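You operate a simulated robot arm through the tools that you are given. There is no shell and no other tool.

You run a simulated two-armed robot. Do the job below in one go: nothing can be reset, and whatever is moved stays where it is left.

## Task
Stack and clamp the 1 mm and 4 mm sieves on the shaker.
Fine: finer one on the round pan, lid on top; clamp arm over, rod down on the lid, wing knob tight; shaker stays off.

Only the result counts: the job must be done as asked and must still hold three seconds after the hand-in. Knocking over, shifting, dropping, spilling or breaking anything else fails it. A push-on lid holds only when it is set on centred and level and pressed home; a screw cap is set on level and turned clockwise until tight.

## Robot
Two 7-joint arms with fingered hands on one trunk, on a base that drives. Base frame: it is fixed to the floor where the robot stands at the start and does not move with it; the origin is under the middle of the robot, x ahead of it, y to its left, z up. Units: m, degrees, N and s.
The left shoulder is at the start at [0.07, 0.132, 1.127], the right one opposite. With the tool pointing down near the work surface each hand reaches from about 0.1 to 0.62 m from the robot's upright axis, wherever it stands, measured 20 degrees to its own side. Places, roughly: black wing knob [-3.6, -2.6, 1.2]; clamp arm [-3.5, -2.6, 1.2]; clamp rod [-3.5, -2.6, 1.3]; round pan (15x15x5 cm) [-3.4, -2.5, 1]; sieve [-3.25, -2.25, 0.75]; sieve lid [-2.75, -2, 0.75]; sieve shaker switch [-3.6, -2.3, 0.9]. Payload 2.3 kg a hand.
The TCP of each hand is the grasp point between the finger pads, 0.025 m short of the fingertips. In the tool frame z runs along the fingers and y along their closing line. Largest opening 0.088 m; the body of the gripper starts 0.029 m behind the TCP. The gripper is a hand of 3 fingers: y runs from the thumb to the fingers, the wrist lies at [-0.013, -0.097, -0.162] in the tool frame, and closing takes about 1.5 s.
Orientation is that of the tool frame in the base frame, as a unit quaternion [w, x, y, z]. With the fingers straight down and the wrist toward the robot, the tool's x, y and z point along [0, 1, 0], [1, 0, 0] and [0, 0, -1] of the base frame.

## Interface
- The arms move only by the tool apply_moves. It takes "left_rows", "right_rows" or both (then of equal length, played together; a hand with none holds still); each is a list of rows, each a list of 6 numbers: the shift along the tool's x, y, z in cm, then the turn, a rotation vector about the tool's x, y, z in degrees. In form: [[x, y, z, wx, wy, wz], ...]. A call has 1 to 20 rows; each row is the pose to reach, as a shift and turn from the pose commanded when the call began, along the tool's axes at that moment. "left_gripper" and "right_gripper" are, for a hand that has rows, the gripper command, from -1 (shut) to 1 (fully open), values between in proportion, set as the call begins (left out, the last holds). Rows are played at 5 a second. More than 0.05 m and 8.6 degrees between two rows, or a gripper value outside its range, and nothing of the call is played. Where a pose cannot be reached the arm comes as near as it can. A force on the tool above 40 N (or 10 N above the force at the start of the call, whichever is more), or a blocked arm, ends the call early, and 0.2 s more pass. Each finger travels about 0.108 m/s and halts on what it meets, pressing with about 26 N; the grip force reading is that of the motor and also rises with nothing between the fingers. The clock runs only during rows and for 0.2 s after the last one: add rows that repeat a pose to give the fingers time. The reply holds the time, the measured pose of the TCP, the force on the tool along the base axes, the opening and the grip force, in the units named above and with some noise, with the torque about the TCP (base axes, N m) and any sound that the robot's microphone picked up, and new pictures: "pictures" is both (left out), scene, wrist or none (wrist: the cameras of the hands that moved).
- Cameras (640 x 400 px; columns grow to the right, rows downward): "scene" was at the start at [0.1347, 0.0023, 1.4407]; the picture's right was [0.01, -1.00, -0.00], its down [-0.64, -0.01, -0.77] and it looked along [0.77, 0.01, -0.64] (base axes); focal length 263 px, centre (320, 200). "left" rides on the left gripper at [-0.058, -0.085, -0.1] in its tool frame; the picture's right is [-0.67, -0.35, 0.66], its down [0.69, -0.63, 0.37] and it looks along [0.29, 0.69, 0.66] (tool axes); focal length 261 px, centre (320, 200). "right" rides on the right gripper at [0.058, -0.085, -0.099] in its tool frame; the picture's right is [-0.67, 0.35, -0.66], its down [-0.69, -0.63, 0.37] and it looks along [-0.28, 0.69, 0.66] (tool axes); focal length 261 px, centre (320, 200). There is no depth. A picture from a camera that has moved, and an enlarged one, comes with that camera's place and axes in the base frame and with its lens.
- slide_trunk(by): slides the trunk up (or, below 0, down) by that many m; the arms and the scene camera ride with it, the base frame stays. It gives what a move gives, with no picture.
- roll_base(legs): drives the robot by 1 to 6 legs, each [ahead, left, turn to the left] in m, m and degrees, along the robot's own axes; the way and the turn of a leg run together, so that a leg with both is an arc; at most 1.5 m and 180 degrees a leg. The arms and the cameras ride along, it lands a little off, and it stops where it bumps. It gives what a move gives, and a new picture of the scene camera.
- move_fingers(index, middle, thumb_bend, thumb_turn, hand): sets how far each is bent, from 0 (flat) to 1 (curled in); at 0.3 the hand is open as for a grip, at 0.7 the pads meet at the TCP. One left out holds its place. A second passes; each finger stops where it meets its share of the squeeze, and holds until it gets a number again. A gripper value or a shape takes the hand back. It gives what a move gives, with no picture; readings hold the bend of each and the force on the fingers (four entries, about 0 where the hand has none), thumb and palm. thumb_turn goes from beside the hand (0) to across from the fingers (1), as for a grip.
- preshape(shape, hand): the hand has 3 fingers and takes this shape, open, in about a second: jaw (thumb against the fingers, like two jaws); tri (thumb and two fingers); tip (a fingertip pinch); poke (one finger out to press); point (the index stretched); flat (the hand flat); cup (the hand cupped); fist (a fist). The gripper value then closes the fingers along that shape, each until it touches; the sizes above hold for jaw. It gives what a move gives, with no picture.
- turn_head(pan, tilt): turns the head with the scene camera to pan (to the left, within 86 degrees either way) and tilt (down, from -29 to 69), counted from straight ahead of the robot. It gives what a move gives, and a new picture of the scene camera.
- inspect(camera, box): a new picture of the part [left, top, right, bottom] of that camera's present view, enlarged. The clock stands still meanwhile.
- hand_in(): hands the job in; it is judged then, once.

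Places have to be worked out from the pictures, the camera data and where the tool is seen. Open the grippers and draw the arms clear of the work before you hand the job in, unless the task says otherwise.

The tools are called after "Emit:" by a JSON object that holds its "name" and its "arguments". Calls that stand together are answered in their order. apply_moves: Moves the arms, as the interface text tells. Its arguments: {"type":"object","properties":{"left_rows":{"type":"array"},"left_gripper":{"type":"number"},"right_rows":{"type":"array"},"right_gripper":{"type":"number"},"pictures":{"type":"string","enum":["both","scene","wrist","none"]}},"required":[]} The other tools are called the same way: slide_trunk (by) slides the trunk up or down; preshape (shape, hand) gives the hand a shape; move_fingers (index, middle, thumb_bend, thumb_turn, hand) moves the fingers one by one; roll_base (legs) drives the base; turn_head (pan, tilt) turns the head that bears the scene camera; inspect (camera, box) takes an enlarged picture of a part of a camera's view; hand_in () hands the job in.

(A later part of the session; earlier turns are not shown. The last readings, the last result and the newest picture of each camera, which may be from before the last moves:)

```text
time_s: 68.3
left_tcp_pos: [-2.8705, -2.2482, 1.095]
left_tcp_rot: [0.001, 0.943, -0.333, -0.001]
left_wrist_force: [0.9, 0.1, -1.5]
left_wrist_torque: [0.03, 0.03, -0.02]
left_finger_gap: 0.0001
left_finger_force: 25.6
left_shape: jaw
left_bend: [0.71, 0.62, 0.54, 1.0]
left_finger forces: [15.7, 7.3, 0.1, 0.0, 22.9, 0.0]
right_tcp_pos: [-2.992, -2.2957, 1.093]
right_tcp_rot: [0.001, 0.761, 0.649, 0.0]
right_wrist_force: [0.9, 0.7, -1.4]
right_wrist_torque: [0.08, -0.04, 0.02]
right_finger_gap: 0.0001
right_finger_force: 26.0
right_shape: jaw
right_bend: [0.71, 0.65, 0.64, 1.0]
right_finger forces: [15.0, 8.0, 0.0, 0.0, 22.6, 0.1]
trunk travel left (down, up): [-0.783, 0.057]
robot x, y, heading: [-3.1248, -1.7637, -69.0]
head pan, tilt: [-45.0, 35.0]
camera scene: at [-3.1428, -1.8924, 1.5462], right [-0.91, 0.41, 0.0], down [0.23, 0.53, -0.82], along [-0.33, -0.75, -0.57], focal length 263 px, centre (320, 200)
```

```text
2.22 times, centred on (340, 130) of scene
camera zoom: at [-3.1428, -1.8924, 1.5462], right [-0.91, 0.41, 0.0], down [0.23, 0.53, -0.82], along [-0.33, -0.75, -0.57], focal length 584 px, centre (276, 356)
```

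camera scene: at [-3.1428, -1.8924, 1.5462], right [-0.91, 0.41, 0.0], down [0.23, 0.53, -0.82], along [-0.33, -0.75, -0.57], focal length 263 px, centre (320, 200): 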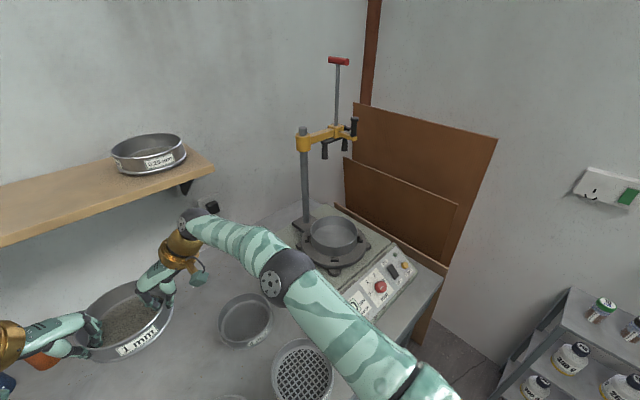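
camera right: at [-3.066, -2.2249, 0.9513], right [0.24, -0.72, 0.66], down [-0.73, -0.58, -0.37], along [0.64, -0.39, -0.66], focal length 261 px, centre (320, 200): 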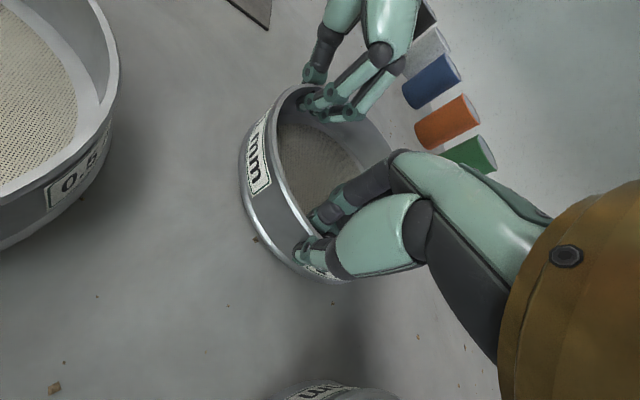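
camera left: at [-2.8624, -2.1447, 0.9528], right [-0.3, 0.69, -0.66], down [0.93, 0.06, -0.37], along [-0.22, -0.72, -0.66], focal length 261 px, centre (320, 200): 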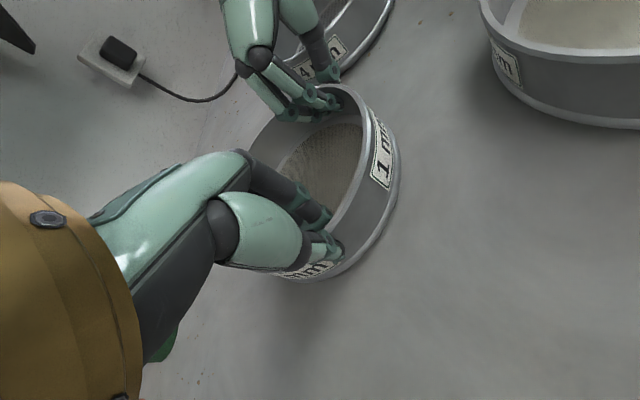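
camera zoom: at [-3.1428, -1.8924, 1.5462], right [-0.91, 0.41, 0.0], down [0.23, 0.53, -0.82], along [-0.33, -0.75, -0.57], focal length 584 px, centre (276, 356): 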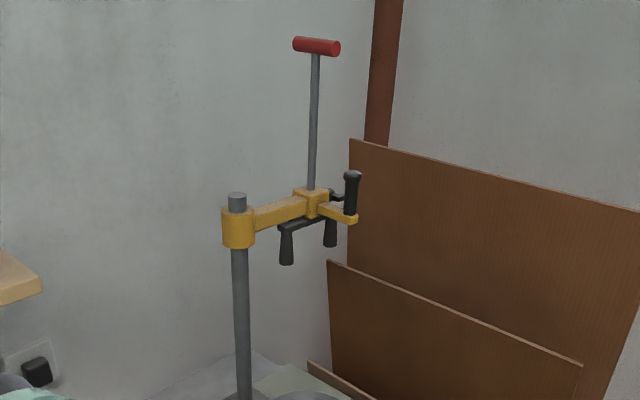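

Pan centre fixed at about [-3.4425, -2.4545, rim 0.978]; post at [-3.395, -2.582]; rod boss at [-3.524, -2.623, 1.24] (arm points right, 0.135 long, equal to the post–pan distance). I back off 5 cm and sidestep right in two parts, carrying the sieve at a clear height.

Emit:
{"name": "roll_base", "arguments": {"legs": [[-0.05, 0, 0], [0, -0.4, 0]]}}

Emit:
{"name": "turn_head", "arguments": {"pan": 0, "tilt": 45}}

```text
time_s: 71.4
left_tcp_pos: [-3.2582, -2.3436, 1.0939]
left_tcp_rot: [0.001, 0.944, -0.331, -0.001]
left_wrist_force: [0.4, -1.0, -1.0]
left_wrist_torque: [0.02, 0.02, 0.02]
left_finger_gap: 0.0
left_finger_force: 25.8
left_shape: jaw
left_bend: [0.71, 0.62, 0.54, 1.0]
left_finger forces: [15.6, 7.4, 0.0, 0.0, 22.9, 0.1]
right_tcp_pos: [-3.3793, -2.3922, 1.0937]
right_tcp_rot: [-0.001, 0.759, 0.651, 0.0]
right_wrist_force: [0.2, -0.8, -1.7]
right_wrist_torque: [0.04, 0.01, 0.03]
right_finger_gap: 0.0
right_finger_force: 25.7
right_shape: jaw
right_bend: [0.71, 0.65, 0.64, 1.0]
right_finger forces: [14.9, 8.0, 0.1, 0.0, 22.6, 0.1]
trunk travel left (down, up): [-0.783, 0.057]
robot x, y, heading: [-3.5154, -1.8616, -68.9]
head pan, tilt: [-45.0, 35.0]
camera scene: at [-3.5321, -1.9892, 1.5463], right [-0.92, 0.4, 0.0], down [0.23, 0.53, -0.82], along [-0.33, -0.75, -0.57], focal length 263 px, centre (320, 200)
```

scene: 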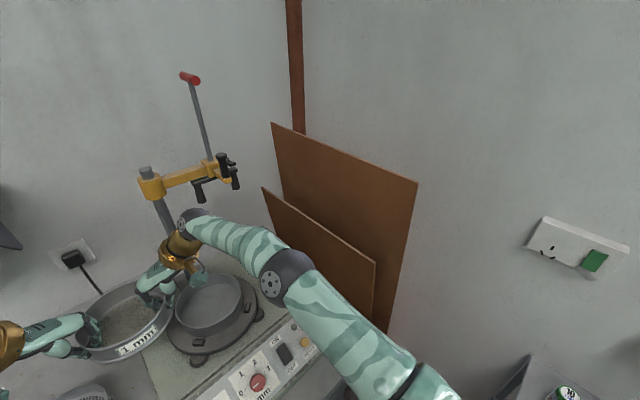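

```text
time_s: 72.5
left_tcp_pos: [-3.2599, -2.3448, 1.093]
left_tcp_rot: [0.001, 0.943, -0.332, -0.002]
left_wrist_force: [-0.4, 0.6, -1.3]
left_wrist_torque: [0.06, 0.07, -0.02]
left_finger_gap: 0.0
left_finger_force: 26.1
left_shape: jaw
left_bend: [0.71, 0.62, 0.54, 1.0]
left_finger forces: [15.6, 7.4, 0.1, 0.0, 22.8, 0.0]
right_tcp_pos: [-3.3812, -2.392, 1.0938]
right_tcp_rot: [-0.001, 0.759, 0.652, 0.0]
right_wrist_force: [1.2, 0.0, -1.0]
right_wrist_torque: [0.09, 0.01, 0.01]
right_finger_gap: 0.0003
right_finger_force: 26.1
right_shape: jaw
right_bend: [0.71, 0.65, 0.64, 1.0]
right_finger forces: [15.1, 8.1, 0.1, 0.1, 22.5, 0.0]
trunk travel left (down, up): [-0.783, 0.057]
robot x, y, heading: [-3.5156, -1.8618, -68.4]
head pan, tilt: [0.0, 45.0]
camera scene: at [-3.4692, -1.9851, 1.5314], right [-0.93, -0.36, 0.0], down [-0.26, 0.66, -0.71], along [0.26, -0.66, -0.71], focal length 263 px, centre (320, 200)
```

scene: 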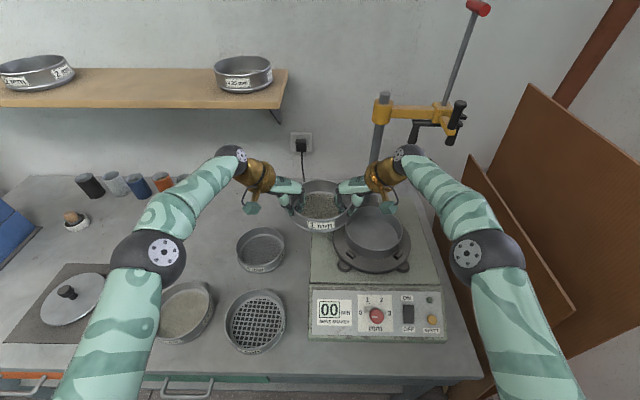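

The sieve's centre is now about 0.146 m left of the pan and level in depth. I sidestep the remaining 0.146 m.

Emit:
{"name": "roll_base", "arguments": {"legs": [[0, -0.146, 0]]}}

Emit:
{"name": "inspect", "arguments": {"camera": "scene", "box": [200, 80, 480, 300]}}

```text
time_s: 73.8
left_tcp_pos: [-3.3917, -2.395, 1.0935]
left_tcp_rot: [0.002, 0.944, -0.329, -0.002]
left_wrist_force: [0.4, 0.8, -1.3]
left_wrist_torque: [0.03, -0.01, -0.03]
left_finger_gap: 0.0001
left_finger_force: 26.1
left_shape: jaw
left_bend: [0.71, 0.62, 0.54, 1.0]
left_finger forces: [15.7, 7.4, 0.1, 0.0, 22.9, 0.0]
right_tcp_pos: [-3.5109, -2.4435, 1.0936]
right_tcp_rot: [-0.002, 0.758, 0.652, -0.001]
right_wrist_force: [0.9, -0.1, -2.2]
right_wrist_torque: [0.01, -0.01, 0.01]
right_finger_gap: 0.0001
right_finger_force: 26.5
right_shape: jaw
right_bend: [0.71, 0.65, 0.64, 1.0]
right_finger forces: [15.2, 8.1, 0.0, 0.1, 22.6, 0.1]
trunk travel left (down, up): [-0.783, 0.057]
robot x, y, heading: [-3.6517, -1.9155, -68.7]
head pan, tilt: [0.0, 45.0]
camera scene: at [-3.5997, -2.0363, 1.5314], right [-0.93, -0.37, 0.0], down [-0.26, 0.66, -0.71], along [0.26, -0.66, -0.71], focal length 263 px, centre (320, 200)
```

scene: 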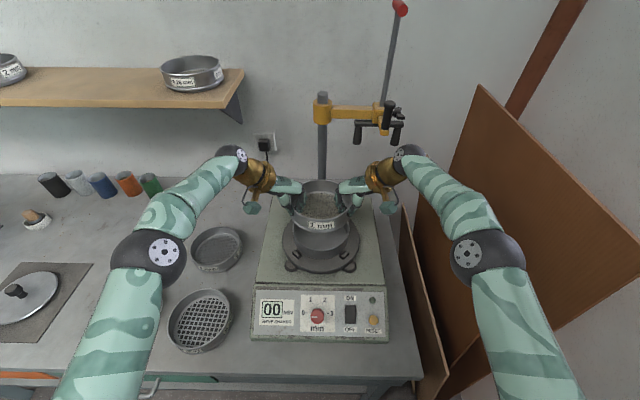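

```text
1.82 times, centred on (340, 190) of scene
camera zoom: at [-3.5997, -2.0363, 1.5314], right [-0.93, -0.37, 0.0], down [-0.26, 0.66, -0.71], along [0.26, -0.66, -0.71], focal length 478 px, centre (284, 218)
```

zoom: 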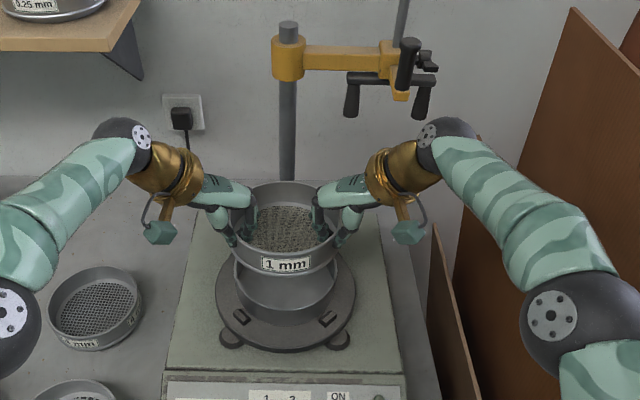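

The sieve hovers over the pan. I enlarge to measure the lateral and depth offset between sieve and pan, and its pitch.

Emit:
{"name": "inspect", "arguments": {"camera": "scene", "box": [270, 160, 370, 280]}}

Emit:
{"name": "inspect", "arguments": {"camera": "right", "box": [0, 0, 640, 400]}}

Emit:
{"name": "inspect", "arguments": {"camera": "left", "box": [0, 0, 640, 400]}}

```text
3.33 times, centred on (320, 220) of scene
camera zoom: at [-3.5997, -2.0363, 1.5314], right [-0.93, -0.37, 0.0], down [-0.26, 0.66, -0.71], along [0.26, -0.66, -0.71], focal length 876 px, centre (320, 133)
```

zoom: 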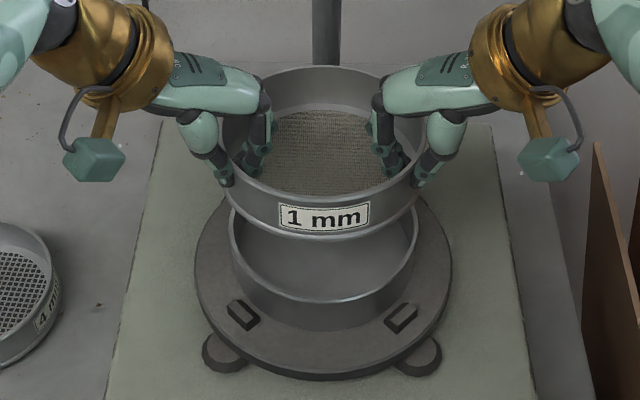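

```text
1.00 times, centred on (320, 200) of right (not enlarged: the box is as wide or as high as the picture)
camera zoom: at [-3.586, -2.3741, 1.1914], right [0.25, -0.71, 0.65], down [-0.73, -0.58, -0.36], along [0.64, -0.39, -0.66], focal length 261 px, centre (320, 200)
```

zoom: 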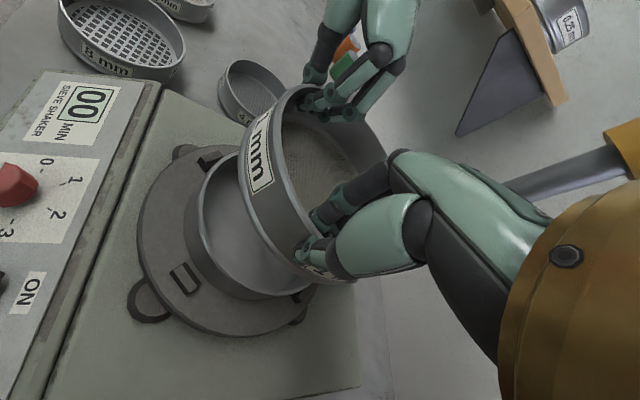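

```text
1.00 times, centred on (320, 200) of left (not enlarged: the box is as wide or as high as the picture)
camera zoom: at [-3.3829, -2.2924, 1.1923], right [-0.31, 0.69, -0.66], down [0.93, 0.06, -0.37], along [-0.21, -0.72, -0.66], focal length 261 px, centre (320, 200)
```

zoom: 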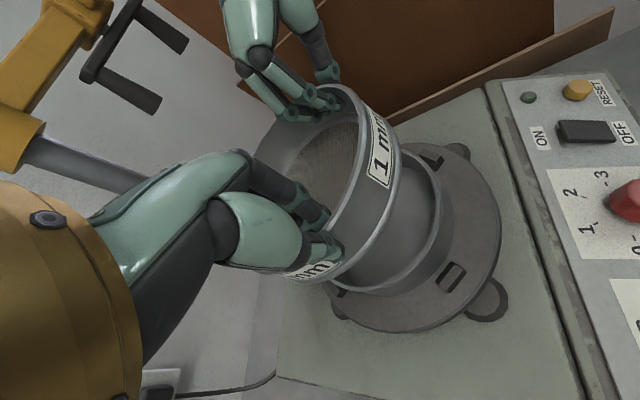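

Laterally they agree within about 1 mm. I zoom further to compare the front lips of sieve and pan for the depth offset.

Emit:
{"name": "inspect", "arguments": {"camera": "scene", "box": [285, 205, 355, 260]}}

Emit:
{"name": "inspect", "arguments": {"camera": "scene", "box": [285, 170, 355, 225]}}

```text
7.27 times, centred on (320, 232) of scene
camera zoom: at [-3.5997, -2.0363, 1.5314], right [-0.93, -0.37, 0.0], down [-0.26, 0.66, -0.71], along [0.26, -0.66, -0.71], focal length 1912 px, centre (320, -36)
```

zoom: 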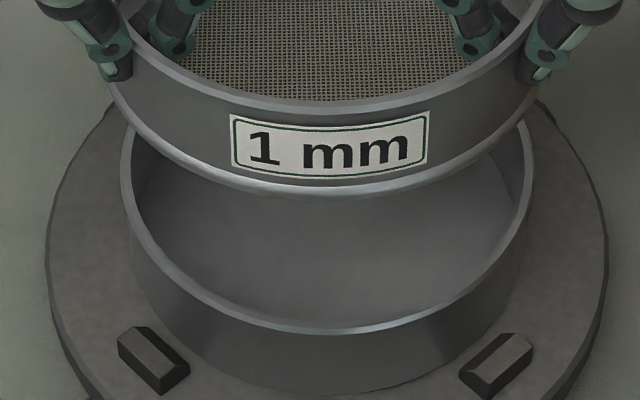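

```text
7.27 times, centred on (320, 198) of scene
camera zoom: at [-3.5997, -2.0363, 1.5314], right [-0.93, -0.37, 0.0], down [-0.26, 0.66, -0.71], along [0.26, -0.66, -0.71], focal length 1912 px, centre (320, 218)
```

zoom: 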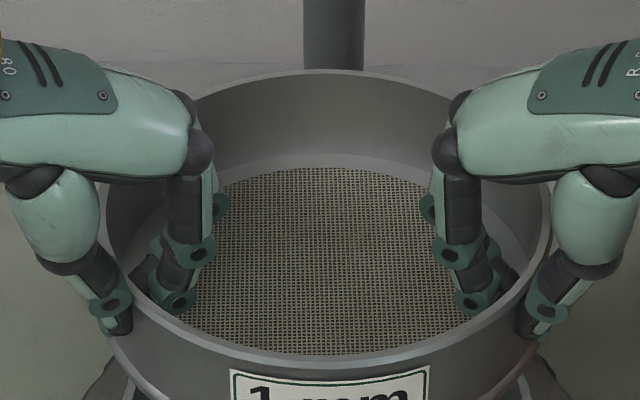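

The sieve is pitched about 5° (far side low). I level it by rotating both hands 5° about the line between the grips, then re-measure.

Emit:
{"name": "apply_moves", "arguments": {"right_rows": [[0, 0, 0, -1.25, -2.16, 0], [0, 0, 0, -2.5, -4.33, 0], [0, 0, 0, -2.5, -4.33, 0]], "left_rows": [[0, 0, 0, -1.25, 2.16, 0], [0, 0, 0, -2.5, 4.33, 0], [0, 0, 0, -2.5, 4.33, 0]], "pictures": "none"}}

Emit:
{"name": "inspect", "arguments": {"camera": "scene", "box": [285, 205, 355, 260]}}

Emit:
{"name": "inspect", "arguments": {"camera": "scene", "box": [285, 170, 355, 225]}}

Emit:
{"name": "inspect", "arguments": {"camera": "right", "box": [100, 60, 440, 360]}}

```text
time_s: 74.6
left_tcp_pos: [-3.393, -2.3975, 1.0932]
left_tcp_rot: [0.033, 0.943, -0.329, 0.028]
left_wrist_force: [0.2, 0.0, -1.6]
left_wrist_torque: [0.05, 0.01, -0.01]
left_finger_gap: 0.0
left_finger_force: 26.0
left_shape: jaw
left_bend: [0.71, 0.62, 0.54, 1.0]
left_finger forces: [15.7, 7.4, 0.0, 0.0, 23.2, 0.0]
right_tcp_pos: [-3.5144, -2.4451, 1.0928]
right_tcp_rot: [0.042, 0.757, 0.652, -0.015]
right_wrist_force: [-0.7, 0.0, -1.0]
right_wrist_torque: [0.04, -0.01, 0.0]
right_finger_gap: 0.0
right_finger_force: 25.9
right_shape: jaw
right_bend: [0.71, 0.65, 0.64, 1.0]
right_finger forces: [15.1, 8.0, 0.0, 0.0, 22.8, 0.0]
trunk travel left (down, up): [-0.783, 0.057]
robot x, y, heading: [-3.6567, -1.9113, -68.6]
head pan, tilt: [0.0, 45.0]
```

```text
7.27 times, centred on (320, 232) of scene
camera zoom: at [-3.6041, -2.0384, 1.5313], right [-0.93, -0.37, 0.0], down [-0.26, 0.66, -0.71], along [0.26, -0.66, -0.71], focal length 1912 px, centre (320, -36)
```

zoom: 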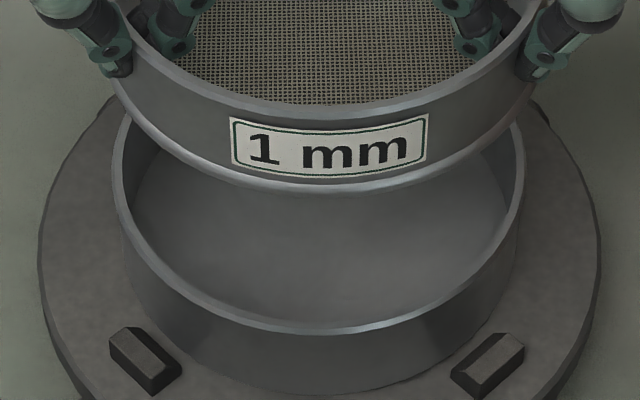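

```text
7.27 times, centred on (320, 198) of scene
camera zoom: at [-3.6041, -2.0384, 1.5313], right [-0.93, -0.37, 0.0], down [-0.26, 0.66, -0.71], along [0.26, -0.66, -0.71], focal length 1912 px, centre (320, 218)
```

zoom: 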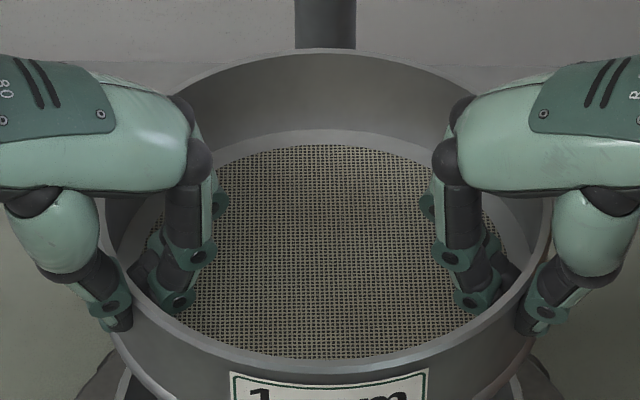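

```text
1.33 times, centred on (270, 210) of right
camera zoom: at [-3.5924, -2.3679, 1.1825], right [0.22, -0.66, 0.72], down [-0.71, -0.61, -0.34], along [0.67, -0.44, -0.61], focal length 348 px, centre (387, 187)
```

zoom: 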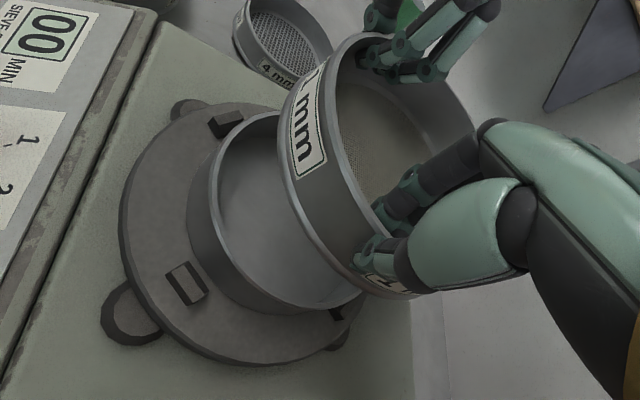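

Now it is nearly level. I take enlarged wrist views to cross-check the sieve/pan offset.

Emit:
{"name": "inspect", "arguments": {"camera": "right", "box": [160, 80, 380, 320]}}

Emit:
{"name": "inspect", "arguments": {"camera": "left", "box": [240, 80, 500, 340]}}

```text
1.67 times, centred on (270, 200) of right
camera zoom: at [-3.5924, -2.3679, 1.1825], right [0.22, -0.66, 0.72], down [-0.71, -0.61, -0.34], along [0.67, -0.44, -0.61], focal length 434 px, centre (403, 200)
```

zoom: 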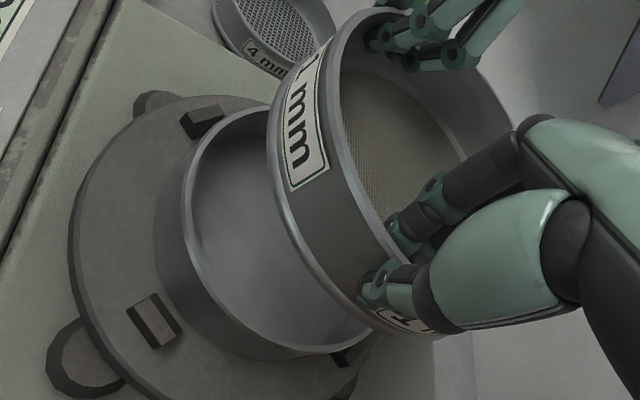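

```text
1.54 times, centred on (370, 210) of left
camera zoom: at [-3.3893, -2.2864, 1.1839], right [-0.29, 0.63, -0.72], down [0.94, 0.04, -0.34], along [-0.19, -0.77, -0.61], focal length 401 px, centre (243, 185)
```

zoom: 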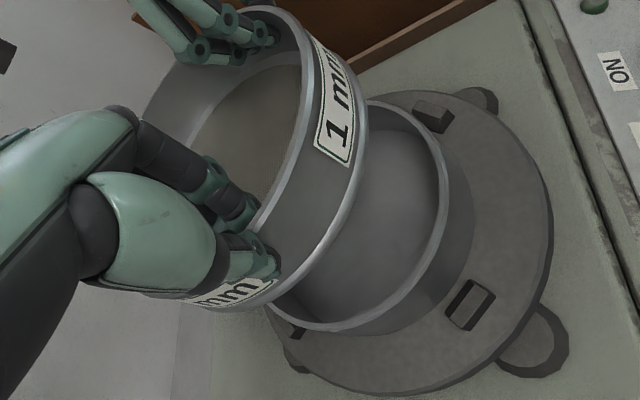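

Cross-check is consistent within a few mm. I lower with the trunk by 4.5 cm so the remaining gap is small and the offset can be read directly.

Emit:
{"name": "slide_trunk", "arguments": {"by": -0.045}}

Emit:
{"name": "inspect", "arguments": {"camera": "scene", "box": [270, 180, 370, 260]}}

Emit:
{"name": "inspect", "arguments": {"camera": "right", "box": [160, 80, 380, 320]}}

Emit:
{"name": "inspect", "arguments": {"camera": "left", "box": [240, 80, 500, 340]}}

```text
time_s: 75.5
left_tcp_pos: [-3.3929, -2.3975, 1.05]
left_tcp_rot: [0.033, 0.943, -0.329, 0.027]
left_wrist_force: [-0.1, 0.8, -0.5]
left_wrist_torque: [0.03, 0.05, -0.02]
left_finger_gap: 0.0001
left_finger_force: 26.2
left_shape: jaw
left_bend: [0.71, 0.62, 0.54, 1.0]
left_finger forces: [15.5, 7.3, 0.0, 0.1, 23.2, 0.0]
right_tcp_pos: [-3.5132, -2.4437, 1.0471]
right_tcp_rot: [0.041, 0.757, 0.652, -0.015]
right_wrist_force: [-0.6, 0.3, -1.8]
right_wrist_torque: [0.11, 0.0, 0.03]
right_finger_gap: 0.0
right_finger_force: 26.1
right_shape: jaw
right_bend: [0.71, 0.65, 0.64, 1.0]
right_finger forces: [14.9, 8.0, 0.0, 0.0, 22.9, 0.0]
trunk travel left (down, up): [-0.738, 0.102]
robot x, y, heading: [-3.6527, -1.9153, -68.6]
head pan, tilt: [0.0, 45.0]
```

```text
5.00 times, centred on (320, 220) of scene
camera zoom: at [-3.6036, -2.0373, 1.4864], right [-0.93, -0.37, 0.0], down [-0.26, 0.66, -0.71], along [0.26, -0.66, -0.71], focal length 1314 px, centre (320, 100)
```

zoom: 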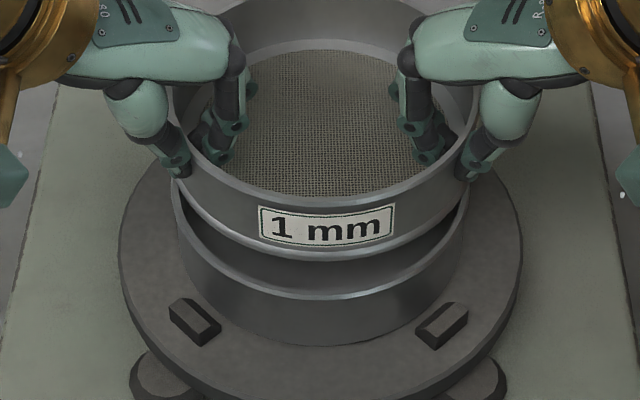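

```text
1.67 times, centred on (270, 200) of right
camera zoom: at [-3.5921, -2.3671, 1.1378], right [0.22, -0.66, 0.72], down [-0.71, -0.61, -0.34], along [0.66, -0.44, -0.61], focal length 434 px, centre (403, 200)
```

zoom: 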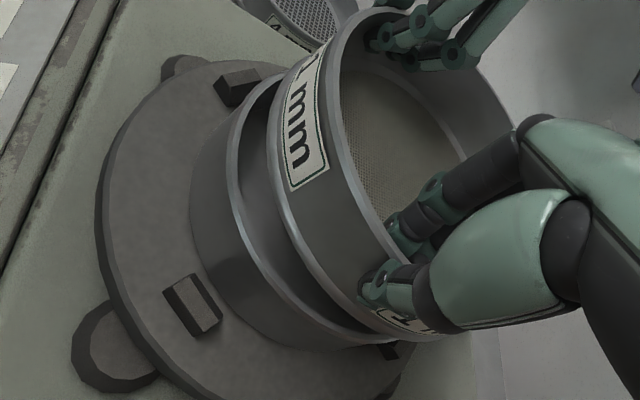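

```text
1.54 times, centred on (370, 210) of left
camera zoom: at [-3.389, -2.2856, 1.1392], right [-0.29, 0.63, -0.72], down [0.94, 0.04, -0.34], along [-0.19, -0.77, -0.61], focal length 401 px, centre (243, 185)
```

zoom: 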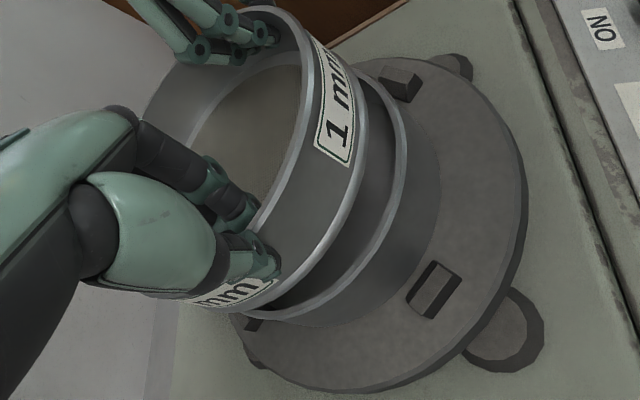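

The views agree: the sieve sits about 2 mm too far right and 2 mm too far forward. I shift both hands together by that and look again.

Emit:
{"name": "apply_moves", "arguments": {"right_rows": [[0.29, 0.1, 0, 0, 0, 0], [0.29, 0.1, 0, 0, 0, 0], [0.29, 0.1, 0, 0, 0, 0]], "left_rows": [[-0.06, -0.3, 0, 0, 0, 0], [-0.06, -0.3, 0, 0, 0, 0], [-0.06, -0.3, 0, 0, 0, 0]], "pictures": "none"}}

Emit:
{"name": "slide_trunk", "arguments": {"by": -0.015}}

Emit:
{"name": "inspect", "arguments": {"camera": "scene", "box": [270, 180, 370, 260]}}

Emit:
{"name": "inspect", "arguments": {"camera": "right", "box": [160, 80, 380, 320]}}

Emit:
{"name": "inspect", "arguments": {"camera": "left", "box": [240, 80, 500, 340]}}

```text
time_s: 76.3
left_tcp_pos: [-3.392, -2.3936, 1.0492]
left_tcp_rot: [0.034, 0.943, -0.329, 0.028]
left_wrist_force: [0.3, 0.2, -1.0]
left_wrist_torque: [0.06, 0.03, 0.0]
left_finger_gap: 0.0
left_finger_force: 25.8
left_shape: jaw
left_bend: [0.71, 0.62, 0.54, 1.0]
left_finger forces: [15.5, 7.3, 0.1, 0.0, 23.2, 0.0]
right_tcp_pos: [-3.5117, -2.4427, 1.0485]
right_tcp_rot: [0.041, 0.757, 0.652, -0.014]
right_wrist_force: [-1.3, -0.3, -1.6]
right_wrist_torque: [0.05, -0.02, -0.01]
right_finger_gap: 0.0001
right_finger_force: 26.0
right_shape: jaw
right_bend: [0.71, 0.65, 0.64, 1.0]
right_finger forces: [15.0, 8.0, 0.1, 0.1, 23.0, 0.0]
trunk travel left (down, up): [-0.738, 0.102]
robot x, y, heading: [-3.6524, -1.9164, -68.7]
head pan, tilt: [0.0, 45.0]
```

```text
time_s: 76.9
left_tcp_pos: [-3.3916, -2.393, 1.0335]
left_tcp_rot: [0.034, 0.943, -0.33, 0.028]
left_wrist_force: [0.8, 0.9, -1.2]
left_wrist_torque: [0.04, 0.02, 0.03]
left_finger_gap: 0.0
left_finger_force: 25.8
left_shape: jaw
left_bend: [0.71, 0.62, 0.54, 1.0]
left_finger forces: [15.5, 7.2, 0.0, 0.1, 23.6, 0.0]
right_tcp_pos: [-3.5123, -2.4407, 1.0324]
right_tcp_rot: [0.041, 0.757, 0.653, -0.015]
right_wrist_force: [-1.0, -1.1, -1.4]
right_wrist_torque: [0.08, 0.07, -0.02]
right_finger_gap: 0.0
right_finger_force: 26.2
right_shape: jaw
right_bend: [0.71, 0.65, 0.64, 1.0]
right_finger forces: [15.1, 7.9, 0.0, 0.1, 23.4, 0.0]
trunk travel left (down, up): [-0.723, 0.117]
robot x, y, heading: [-3.6509, -1.9156, -68.6]
head pan, tilt: [0.0, 45.0]
```

```text
5.00 times, centred on (320, 220) of scene
camera zoom: at [-3.6036, -2.0377, 1.4713], right [-0.93, -0.37, 0.0], down [-0.26, 0.66, -0.71], along [0.26, -0.66, -0.71], focal length 1314 px, centre (320, 100)
```

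zoom: 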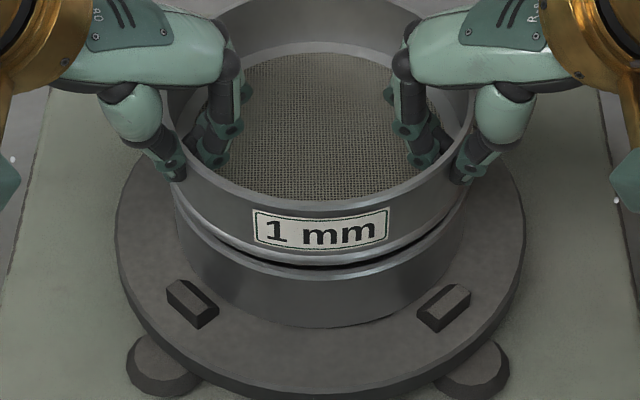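

```text
1.67 times, centred on (270, 200) of right
camera zoom: at [-3.5907, -2.3645, 1.1225], right [0.22, -0.66, 0.72], down [-0.71, -0.61, -0.34], along [0.66, -0.44, -0.61], focal length 434 px, centre (403, 200)
```

zoom: 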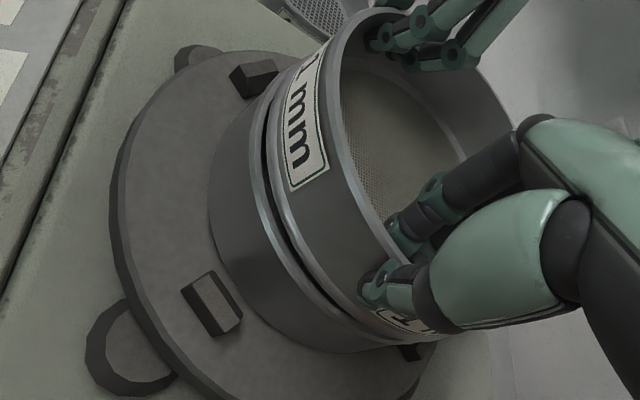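

```text
1.54 times, centred on (370, 210) of left
camera zoom: at [-3.3877, -2.2831, 1.1238], right [-0.29, 0.63, -0.72], down [0.94, 0.04, -0.34], along [-0.19, -0.77, -0.61], focal length 401 px, centre (243, 185)
```

zoom: 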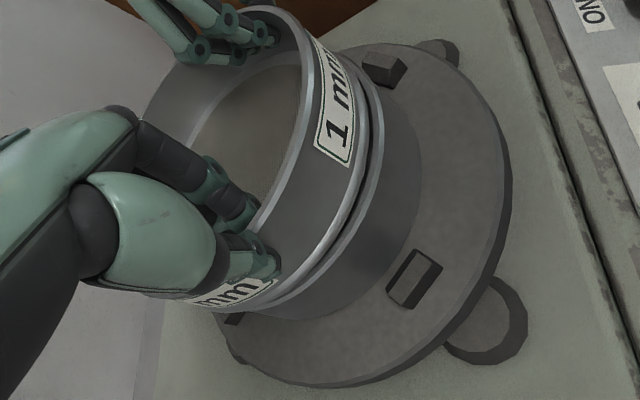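

The gap is now under 1 cm. I zoom in on the joint to compare the two edges.

Emit:
{"name": "inspect", "arguments": {"camera": "scene", "box": [288, 205, 352, 255]}}

Emit:
{"name": "inspect", "arguments": {"camera": "right", "box": [190, 120, 310, 290]}}

Emit:
{"name": "inspect", "arguments": {"camera": "left", "box": [330, 120, 460, 290]}}

```text
8.00 times, centred on (320, 230) of scene
camera zoom: at [-3.6036, -2.0377, 1.4713], right [-0.93, -0.37, 0.0], down [-0.26, 0.66, -0.71], along [0.26, -0.66, -0.71], focal length 2103 px, centre (320, -40)
```

zoom: 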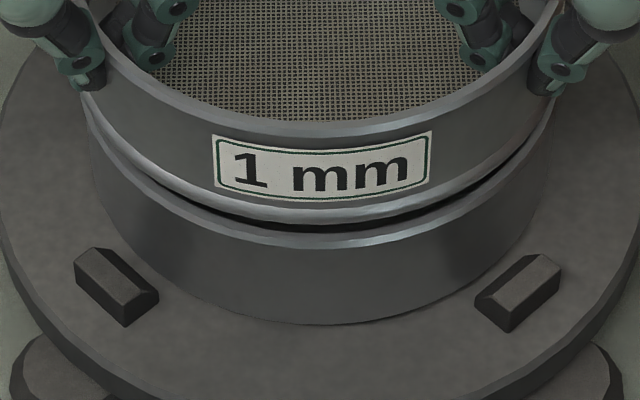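

```text
2.35 times, centred on (250, 205) of right
camera zoom: at [-3.5907, -2.3645, 1.1225], right [0.22, -0.66, 0.72], down [-0.71, -0.61, -0.34], along [0.66, -0.44, -0.61], focal length 613 px, centre (485, 188)
```

zoom: 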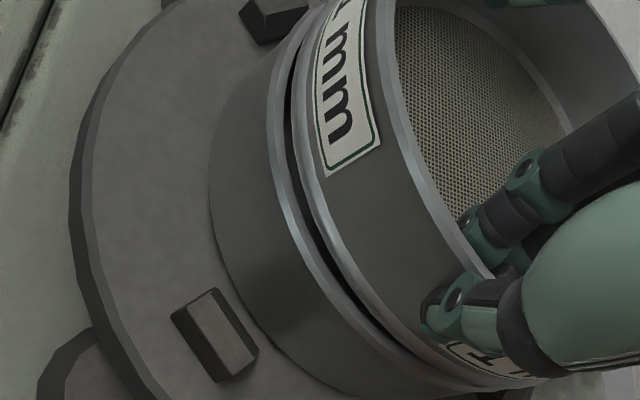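

```text
2.35 times, centred on (395, 205) of left
camera zoom: at [-3.3877, -2.2831, 1.1238], right [-0.29, 0.63, -0.72], down [0.94, 0.04, -0.34], along [-0.19, -0.77, -0.61], focal length 613 px, centre (144, 188)
```

zoom: 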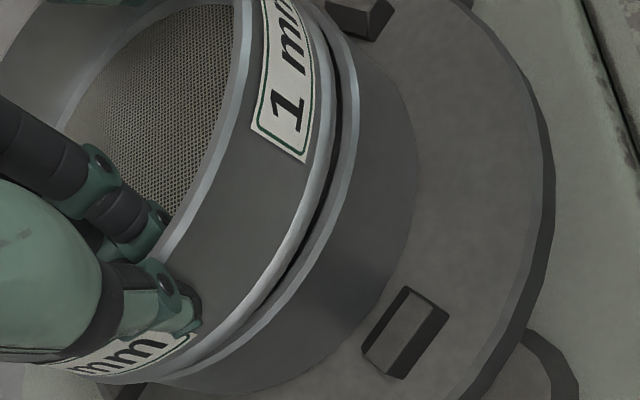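

Edges look concentric within ~1–2 mm. I lower in small trunk steps, watching the wrist forces for contact.

Emit:
{"name": "slide_trunk", "arguments": {"by": -0.005}}

Emit:
{"name": "inspect", "arguments": {"camera": "scene", "box": [288, 205, 352, 255]}}

```text
time_s: 77.5
left_tcp_pos: [-3.3921, -2.3942, 1.0289]
left_tcp_rot: [0.034, 0.943, -0.33, 0.027]
left_wrist_force: [1.4, 0.6, -1.2]
left_wrist_torque: [0.04, 0.04, 0.01]
left_finger_gap: 0.0
left_finger_force: 25.7
left_shape: jaw
left_bend: [0.71, 0.62, 0.54, 1.0]
left_finger forces: [15.5, 7.3, 0.1, 0.0, 23.8, 0.1]
right_tcp_pos: [-3.5118, -2.4411, 1.0294]
right_tcp_rot: [0.041, 0.757, 0.652, -0.014]
right_wrist_force: [-1.4, 0.0, -1.7]
right_wrist_torque: [0.04, 0.0, 0.01]
right_finger_gap: 0.0001
right_finger_force: 26.2
right_shape: jaw
right_bend: [0.71, 0.65, 0.64, 1.0]
right_finger forces: [14.9, 8.0, 0.1, 0.1, 23.5, 0.1]
trunk travel left (down, up): [-0.718, 0.122]
robot x, y, heading: [-3.6534, -1.9144, -68.7]
head pan, tilt: [0.0, 45.0]
```

```text
8.00 times, centred on (320, 230) of scene
camera zoom: at [-3.6038, -2.0371, 1.4664], right [-0.93, -0.37, 0.0], down [-0.26, 0.66, -0.71], along [0.26, -0.66, -0.71], focal length 2103 px, centre (320, -40)
```

zoom: 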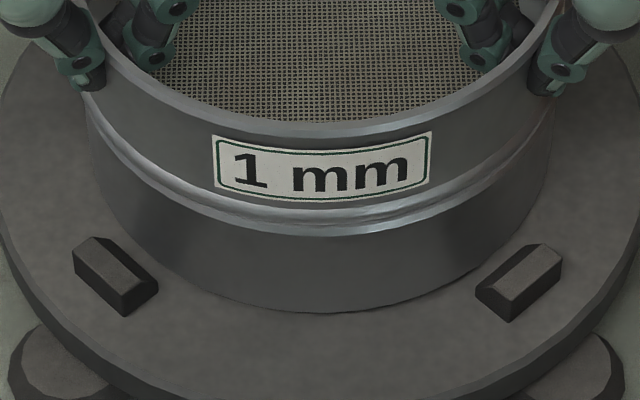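

Almost seated. I lower 3 mm more and watch the force.

Emit:
{"name": "slide_trunk", "arguments": {"by": -0.003}}

Emit:
{"name": "inspect", "arguments": {"camera": "scene", "box": [288, 205, 352, 255]}}

Emit:
{"name": "inspect", "arguments": {"camera": "right", "box": [190, 120, 310, 290]}}

Emit:
{"name": "inspect", "arguments": {"camera": "left", "box": [330, 120, 460, 290]}}

```text
time_s: 78.0
left_tcp_pos: [-3.392, -2.3937, 1.0282]
left_tcp_rot: [0.035, 0.943, -0.33, 0.029]
left_wrist_force: [1.2, -2.4, 6.5]
left_wrist_torque: [-0.05, 0.05, 0.0]
left_finger_gap: 0.0
left_finger_force: 26.2
left_shape: jaw
left_bend: [0.71, 0.62, 0.54, 1.0]
left_finger forces: [16.6, 7.8, 0.0, 0.0, 24.1, 0.0]
right_tcp_pos: [-3.5142, -2.4409, 1.0268]
right_tcp_rot: [0.043, 0.758, 0.651, -0.014]
right_wrist_force: [-0.1, -3.3, 6.7]
right_wrist_torque: [-0.03, -0.02, -0.04]
right_finger_gap: 0.0002
right_finger_force: 25.8
right_shape: jaw
right_bend: [0.71, 0.65, 0.64, 1.0]
right_finger forces: [17.1, 8.6, 0.0, 0.1, 24.2, 0.1]
trunk travel left (down, up): [-0.715, 0.125]
robot x, y, heading: [-3.6487, -1.9149, -68.7]
head pan, tilt: [0.0, 45.0]
```

```text
8.00 times, centred on (320, 230) of scene
camera zoom: at [-3.6046, -2.0353, 1.4639], right [-0.93, -0.37, 0.0], down [-0.26, 0.66, -0.71], along [0.26, -0.66, -0.71], focal length 2103 px, centre (320, -40)
```

zoom: 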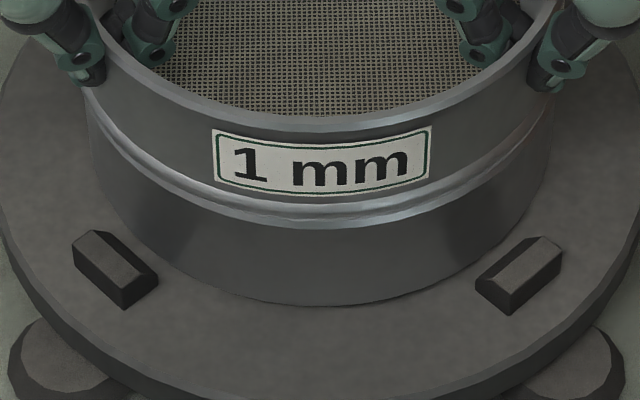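

```text
2.35 times, centred on (250, 205) of right
camera zoom: at [-3.5913, -2.3629, 1.1162], right [0.22, -0.66, 0.72], down [-0.71, -0.61, -0.34], along [0.67, -0.44, -0.6], focal length 613 px, centre (485, 188)
```

zoom: 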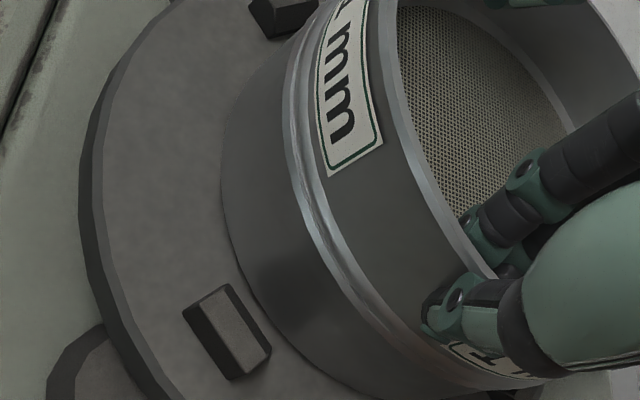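

```text
2.35 times, centred on (395, 205) of left
camera zoom: at [-3.3884, -2.2816, 1.1175], right [-0.29, 0.63, -0.72], down [0.94, 0.04, -0.34], along [-0.19, -0.78, -0.6], focal length 613 px, centre (144, 188)
```

zoom: 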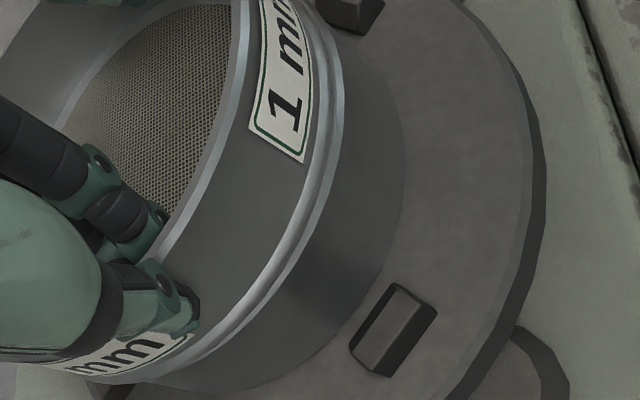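

Contact: about 6.5 N up on each hand. I wiggle a couple of mm in both directions while pressing lightly to let it find its nest, then read the force.

Emit:
{"name": "apply_moves", "arguments": {"right_rows": [[0.1, 0.17, 0, 0, 0, 0], [0, 0, 0, 0, 0, 0], [-0.1, -0.17, 0, 0, 0, 0], [0, 0, 0, 0, 0, 0], [-0.17, 0.1, 0, 0, 0, 0], [0, 0, 0, 0, 0, 0], [0.17, -0.1, 0, 0, 0, 0], [0, 0, 0, 0, 0, 0], [0, 0, 0, 0, 0, 0]], "left_rows": [[0.1, -0.17, 0, 0, 0, 0], [0, 0, 0, 0, 0, 0], [-0.1, 0.17, 0, 0, 0, 0], [0, 0, 0, 0, 0, 0], [0.17, 0.1, 0, 0, 0, 0], [0, 0, 0, 0, 0, 0], [-0.17, -0.1, 0, 0, 0, 0], [0, 0, 0, 0, 0, 0], [0, 0, 0, 0, 0, 0]], "pictures": "none"}}

Emit:
{"name": "inspect", "arguments": {"camera": "scene", "box": [270, 165, 370, 255]}}

```text
time_s: 80.0
left_tcp_pos: [-3.3931, -2.392, 1.0273]
left_tcp_rot: [0.034, 0.943, -0.329, 0.03]
left_wrist_force: [0.9, -0.2, 8.1]
left_wrist_torque: [-0.05, 0.02, 0.04]
left_finger_gap: 0.0
left_finger_force: 26.3
left_shape: jaw
left_bend: [0.71, 0.62, 0.54, 1.0]
left_finger forces: [16.8, 7.8, 0.1, 0.0, 25.3, 0.0]
right_tcp_pos: [-3.5125, -2.4382, 1.0267]
right_tcp_rot: [0.042, 0.757, 0.652, -0.014]
right_wrist_force: [-1.1, -1.3, 6.7]
right_wrist_torque: [-0.05, -0.02, -0.03]
right_finger_gap: 0.0
right_finger_force: 26.0
right_shape: jaw
right_bend: [0.71, 0.65, 0.64, 1.0]
right_finger forces: [16.4, 8.3, 0.0, 0.0, 25.5, 0.0]
trunk travel left (down, up): [-0.715, 0.125]
robot x, y, heading: [-3.6505, -1.9175, -68.6]
head pan, tilt: [0.0, 45.0]
```

```text
4.44 times, centred on (320, 210) of scene
camera zoom: at [-3.6057, -2.0336, 1.4638], right [-0.93, -0.37, 0.0], down [-0.26, 0.66, -0.71], along [0.26, -0.66, -0.71], focal length 1168 px, centre (320, 156)
```

zoom: 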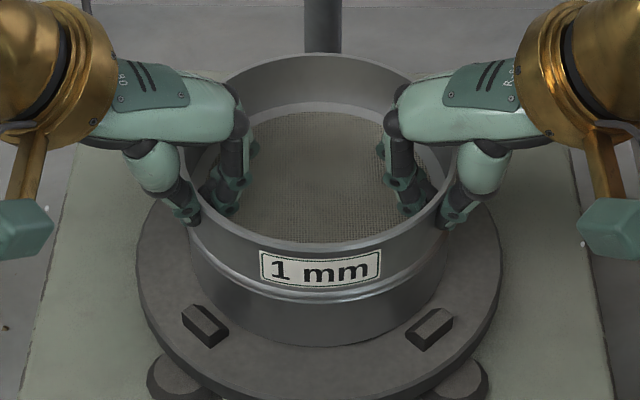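

Stable contact, and it looks concentric. I open both grippers slightly and check how the sieve sits.

Emit:
{"name": "apply_moves", "arguments": {"right_rows": [[0, 0, 0, 0, 0, 0], [0, 0, 0, 0, 0, 0], [0, 0, 0, 0, 0, 0], [0, 0, 0, 0, 0, 0]], "left_rows": [[0, 0, 0, 0, 0, 0], [0, 0, 0, 0, 0, 0], [0, 0, 0, 0, 0, 0], [0, 0, 0, 0, 0, 0]], "right_gripper": -0.2, "left_gripper": -0.2, "pictures": "none"}}

Emit:
{"name": "inspect", "arguments": {"camera": "scene", "box": [270, 165, 370, 255]}}

Emit:
{"name": "inspect", "arguments": {"camera": "scene", "box": [288, 205, 352, 255]}}

Emit:
{"name": "inspect", "arguments": {"camera": "left", "box": [240, 80, 500, 340]}}

```text
time_s: 81.0
left_tcp_pos: [-3.3924, -2.3939, 1.0256]
left_tcp_rot: [0.034, 0.943, -0.329, 0.027]
left_wrist_force: [-0.7, 1.1, 0.8]
left_wrist_torque: [-0.01, 0.01, -0.01]
left_finger_gap: 0.0348
left_finger_force: 0.1
left_shape: jaw
left_bend: [0.74, 0.49, 0.73, 1.0]
left_finger forces: [0.0, 0.1, 0.1, 0.0, 0.0, 0.0]
right_tcp_pos: [-3.5122, -2.4413, 1.0256]
right_tcp_rot: [0.042, 0.757, 0.652, -0.014]
right_wrist_force: [0.9, -0.2, 0.9]
right_wrist_torque: [0.01, 0.03, -0.03]
right_finger_gap: 0.0347
right_finger_force: 0.1
right_shape: jaw
right_bend: [0.74, 0.49, 0.73, 1.0]
right_finger forces: [0.1, 0.0, 0.0, 0.1, 0.0, 0.0]
trunk travel left (down, up): [-0.715, 0.125]
robot x, y, heading: [-3.6501, -1.9147, -68.7]
head pan, tilt: [0.0, 45.0]
```

```text
4.44 times, centred on (320, 210) of scene
camera zoom: at [-3.6037, -2.0372, 1.4634], right [-0.93, -0.37, 0.0], down [-0.26, 0.66, -0.71], along [0.26, -0.66, -0.71], focal length 1168 px, centre (320, 156)
```

zoom: 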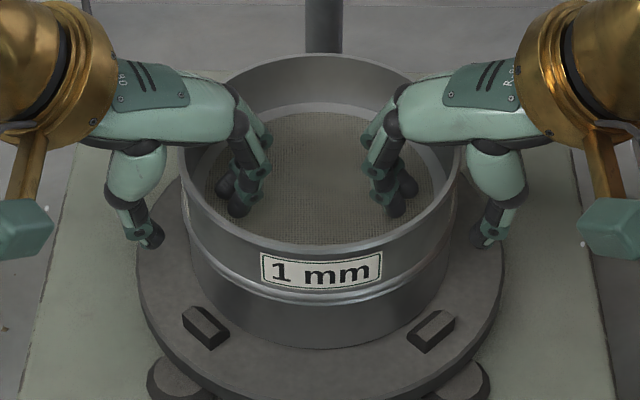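

```text
8.00 times, centred on (320, 230) of scene
camera zoom: at [-3.6037, -2.0372, 1.4634], right [-0.93, -0.37, 0.0], down [-0.26, 0.66, -0.71], along [0.26, -0.66, -0.71], focal length 2103 px, centre (320, -40)
```

zoom: 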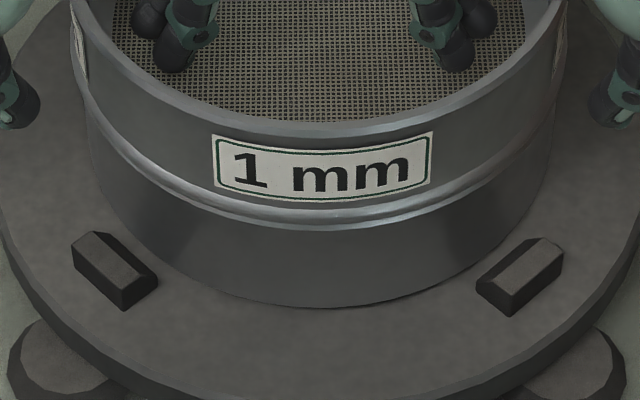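

```text
1.54 times, centred on (370, 210) of left
camera zoom: at [-3.3878, -2.2828, 1.116], right [-0.29, 0.63, -0.72], down [0.94, 0.04, -0.34], along [-0.19, -0.77, -0.61], focal length 401 px, centre (243, 185)
```

zoom: 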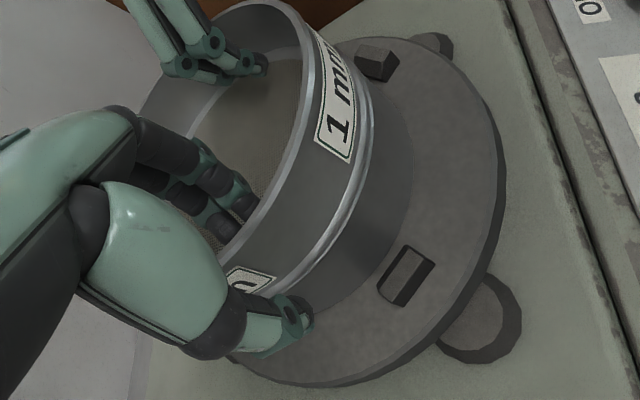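

Both hands are free and the 1 mm sieve sits level and concentric on the pan. I raise the trunk to lift the hands clear and check the stack.

Emit:
{"name": "slide_trunk", "arguments": {"by": 0.11}}

Emit:
{"name": "inspect", "arguments": {"camera": "scene", "box": [260, 180, 380, 290]}}

Emit:
{"name": "inspect", "arguments": {"camera": "right", "box": [0, 0, 640, 400]}}

```text
time_s: 82.4
left_tcp_pos: [-3.393, -2.3929, 1.1355]
left_tcp_rot: [0.034, 0.943, -0.329, 0.028]
left_wrist_force: [0.5, 1.0, -0.5]
left_wrist_torque: [0.0, -0.02, 0.01]
left_finger_gap: 0.0348
left_finger_force: 0.0
left_shape: jaw
left_bend: [0.74, 0.49, 0.73, 1.0]
left_finger forces: [0.0, 0.0, 0.0, 0.0, 0.1, 0.0]
right_tcp_pos: [-3.5122, -2.4406, 1.136]
right_tcp_rot: [0.042, 0.757, 0.652, -0.015]
right_wrist_force: [0.0, 0.0, -0.4]
right_wrist_torque: [0.05, -0.03, 0.0]
right_finger_gap: 0.0345
right_finger_force: 0.0
right_shape: jaw
right_bend: [0.74, 0.49, 0.73, 1.0]
right_finger forces: [0.0, 0.1, 0.0, 0.0, 0.0, 0.0]
trunk travel left (down, up): [-0.825, 0.015]
robot x, y, heading: [-3.6519, -1.9133, -68.6]
head pan, tilt: [0.0, 45.0]
```

```text
3.64 times, centred on (320, 235) of scene
camera zoom: at [-3.6038, -2.037, 1.5734], right [-0.93, -0.37, 0.0], down [-0.26, 0.66, -0.71], along [0.26, -0.66, -0.71], focal length 956 px, centre (320, 73)
```

zoom: 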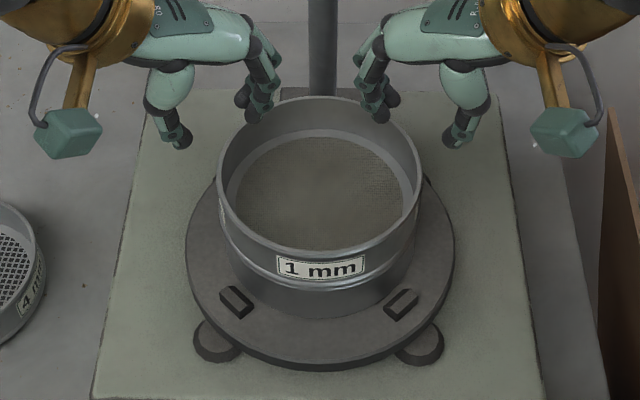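

```text
1.00 times, centred on (320, 200) of right (not enlarged: the box is as wide or as high as the picture)
camera zoom: at [-3.5905, -2.364, 1.2251], right [0.22, -0.66, 0.72], down [-0.71, -0.61, -0.34], along [0.66, -0.44, -0.61], focal length 261 px, centre (320, 200)
```

zoom: 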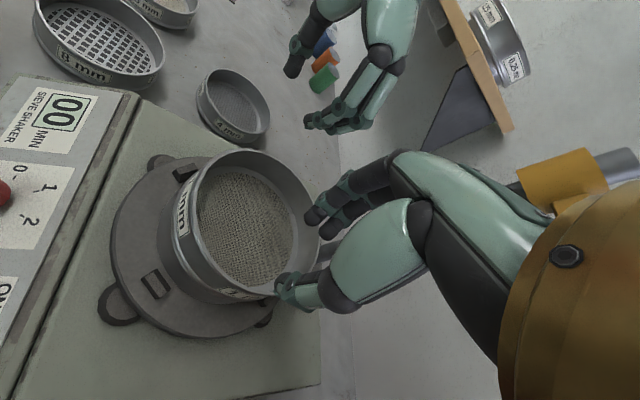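

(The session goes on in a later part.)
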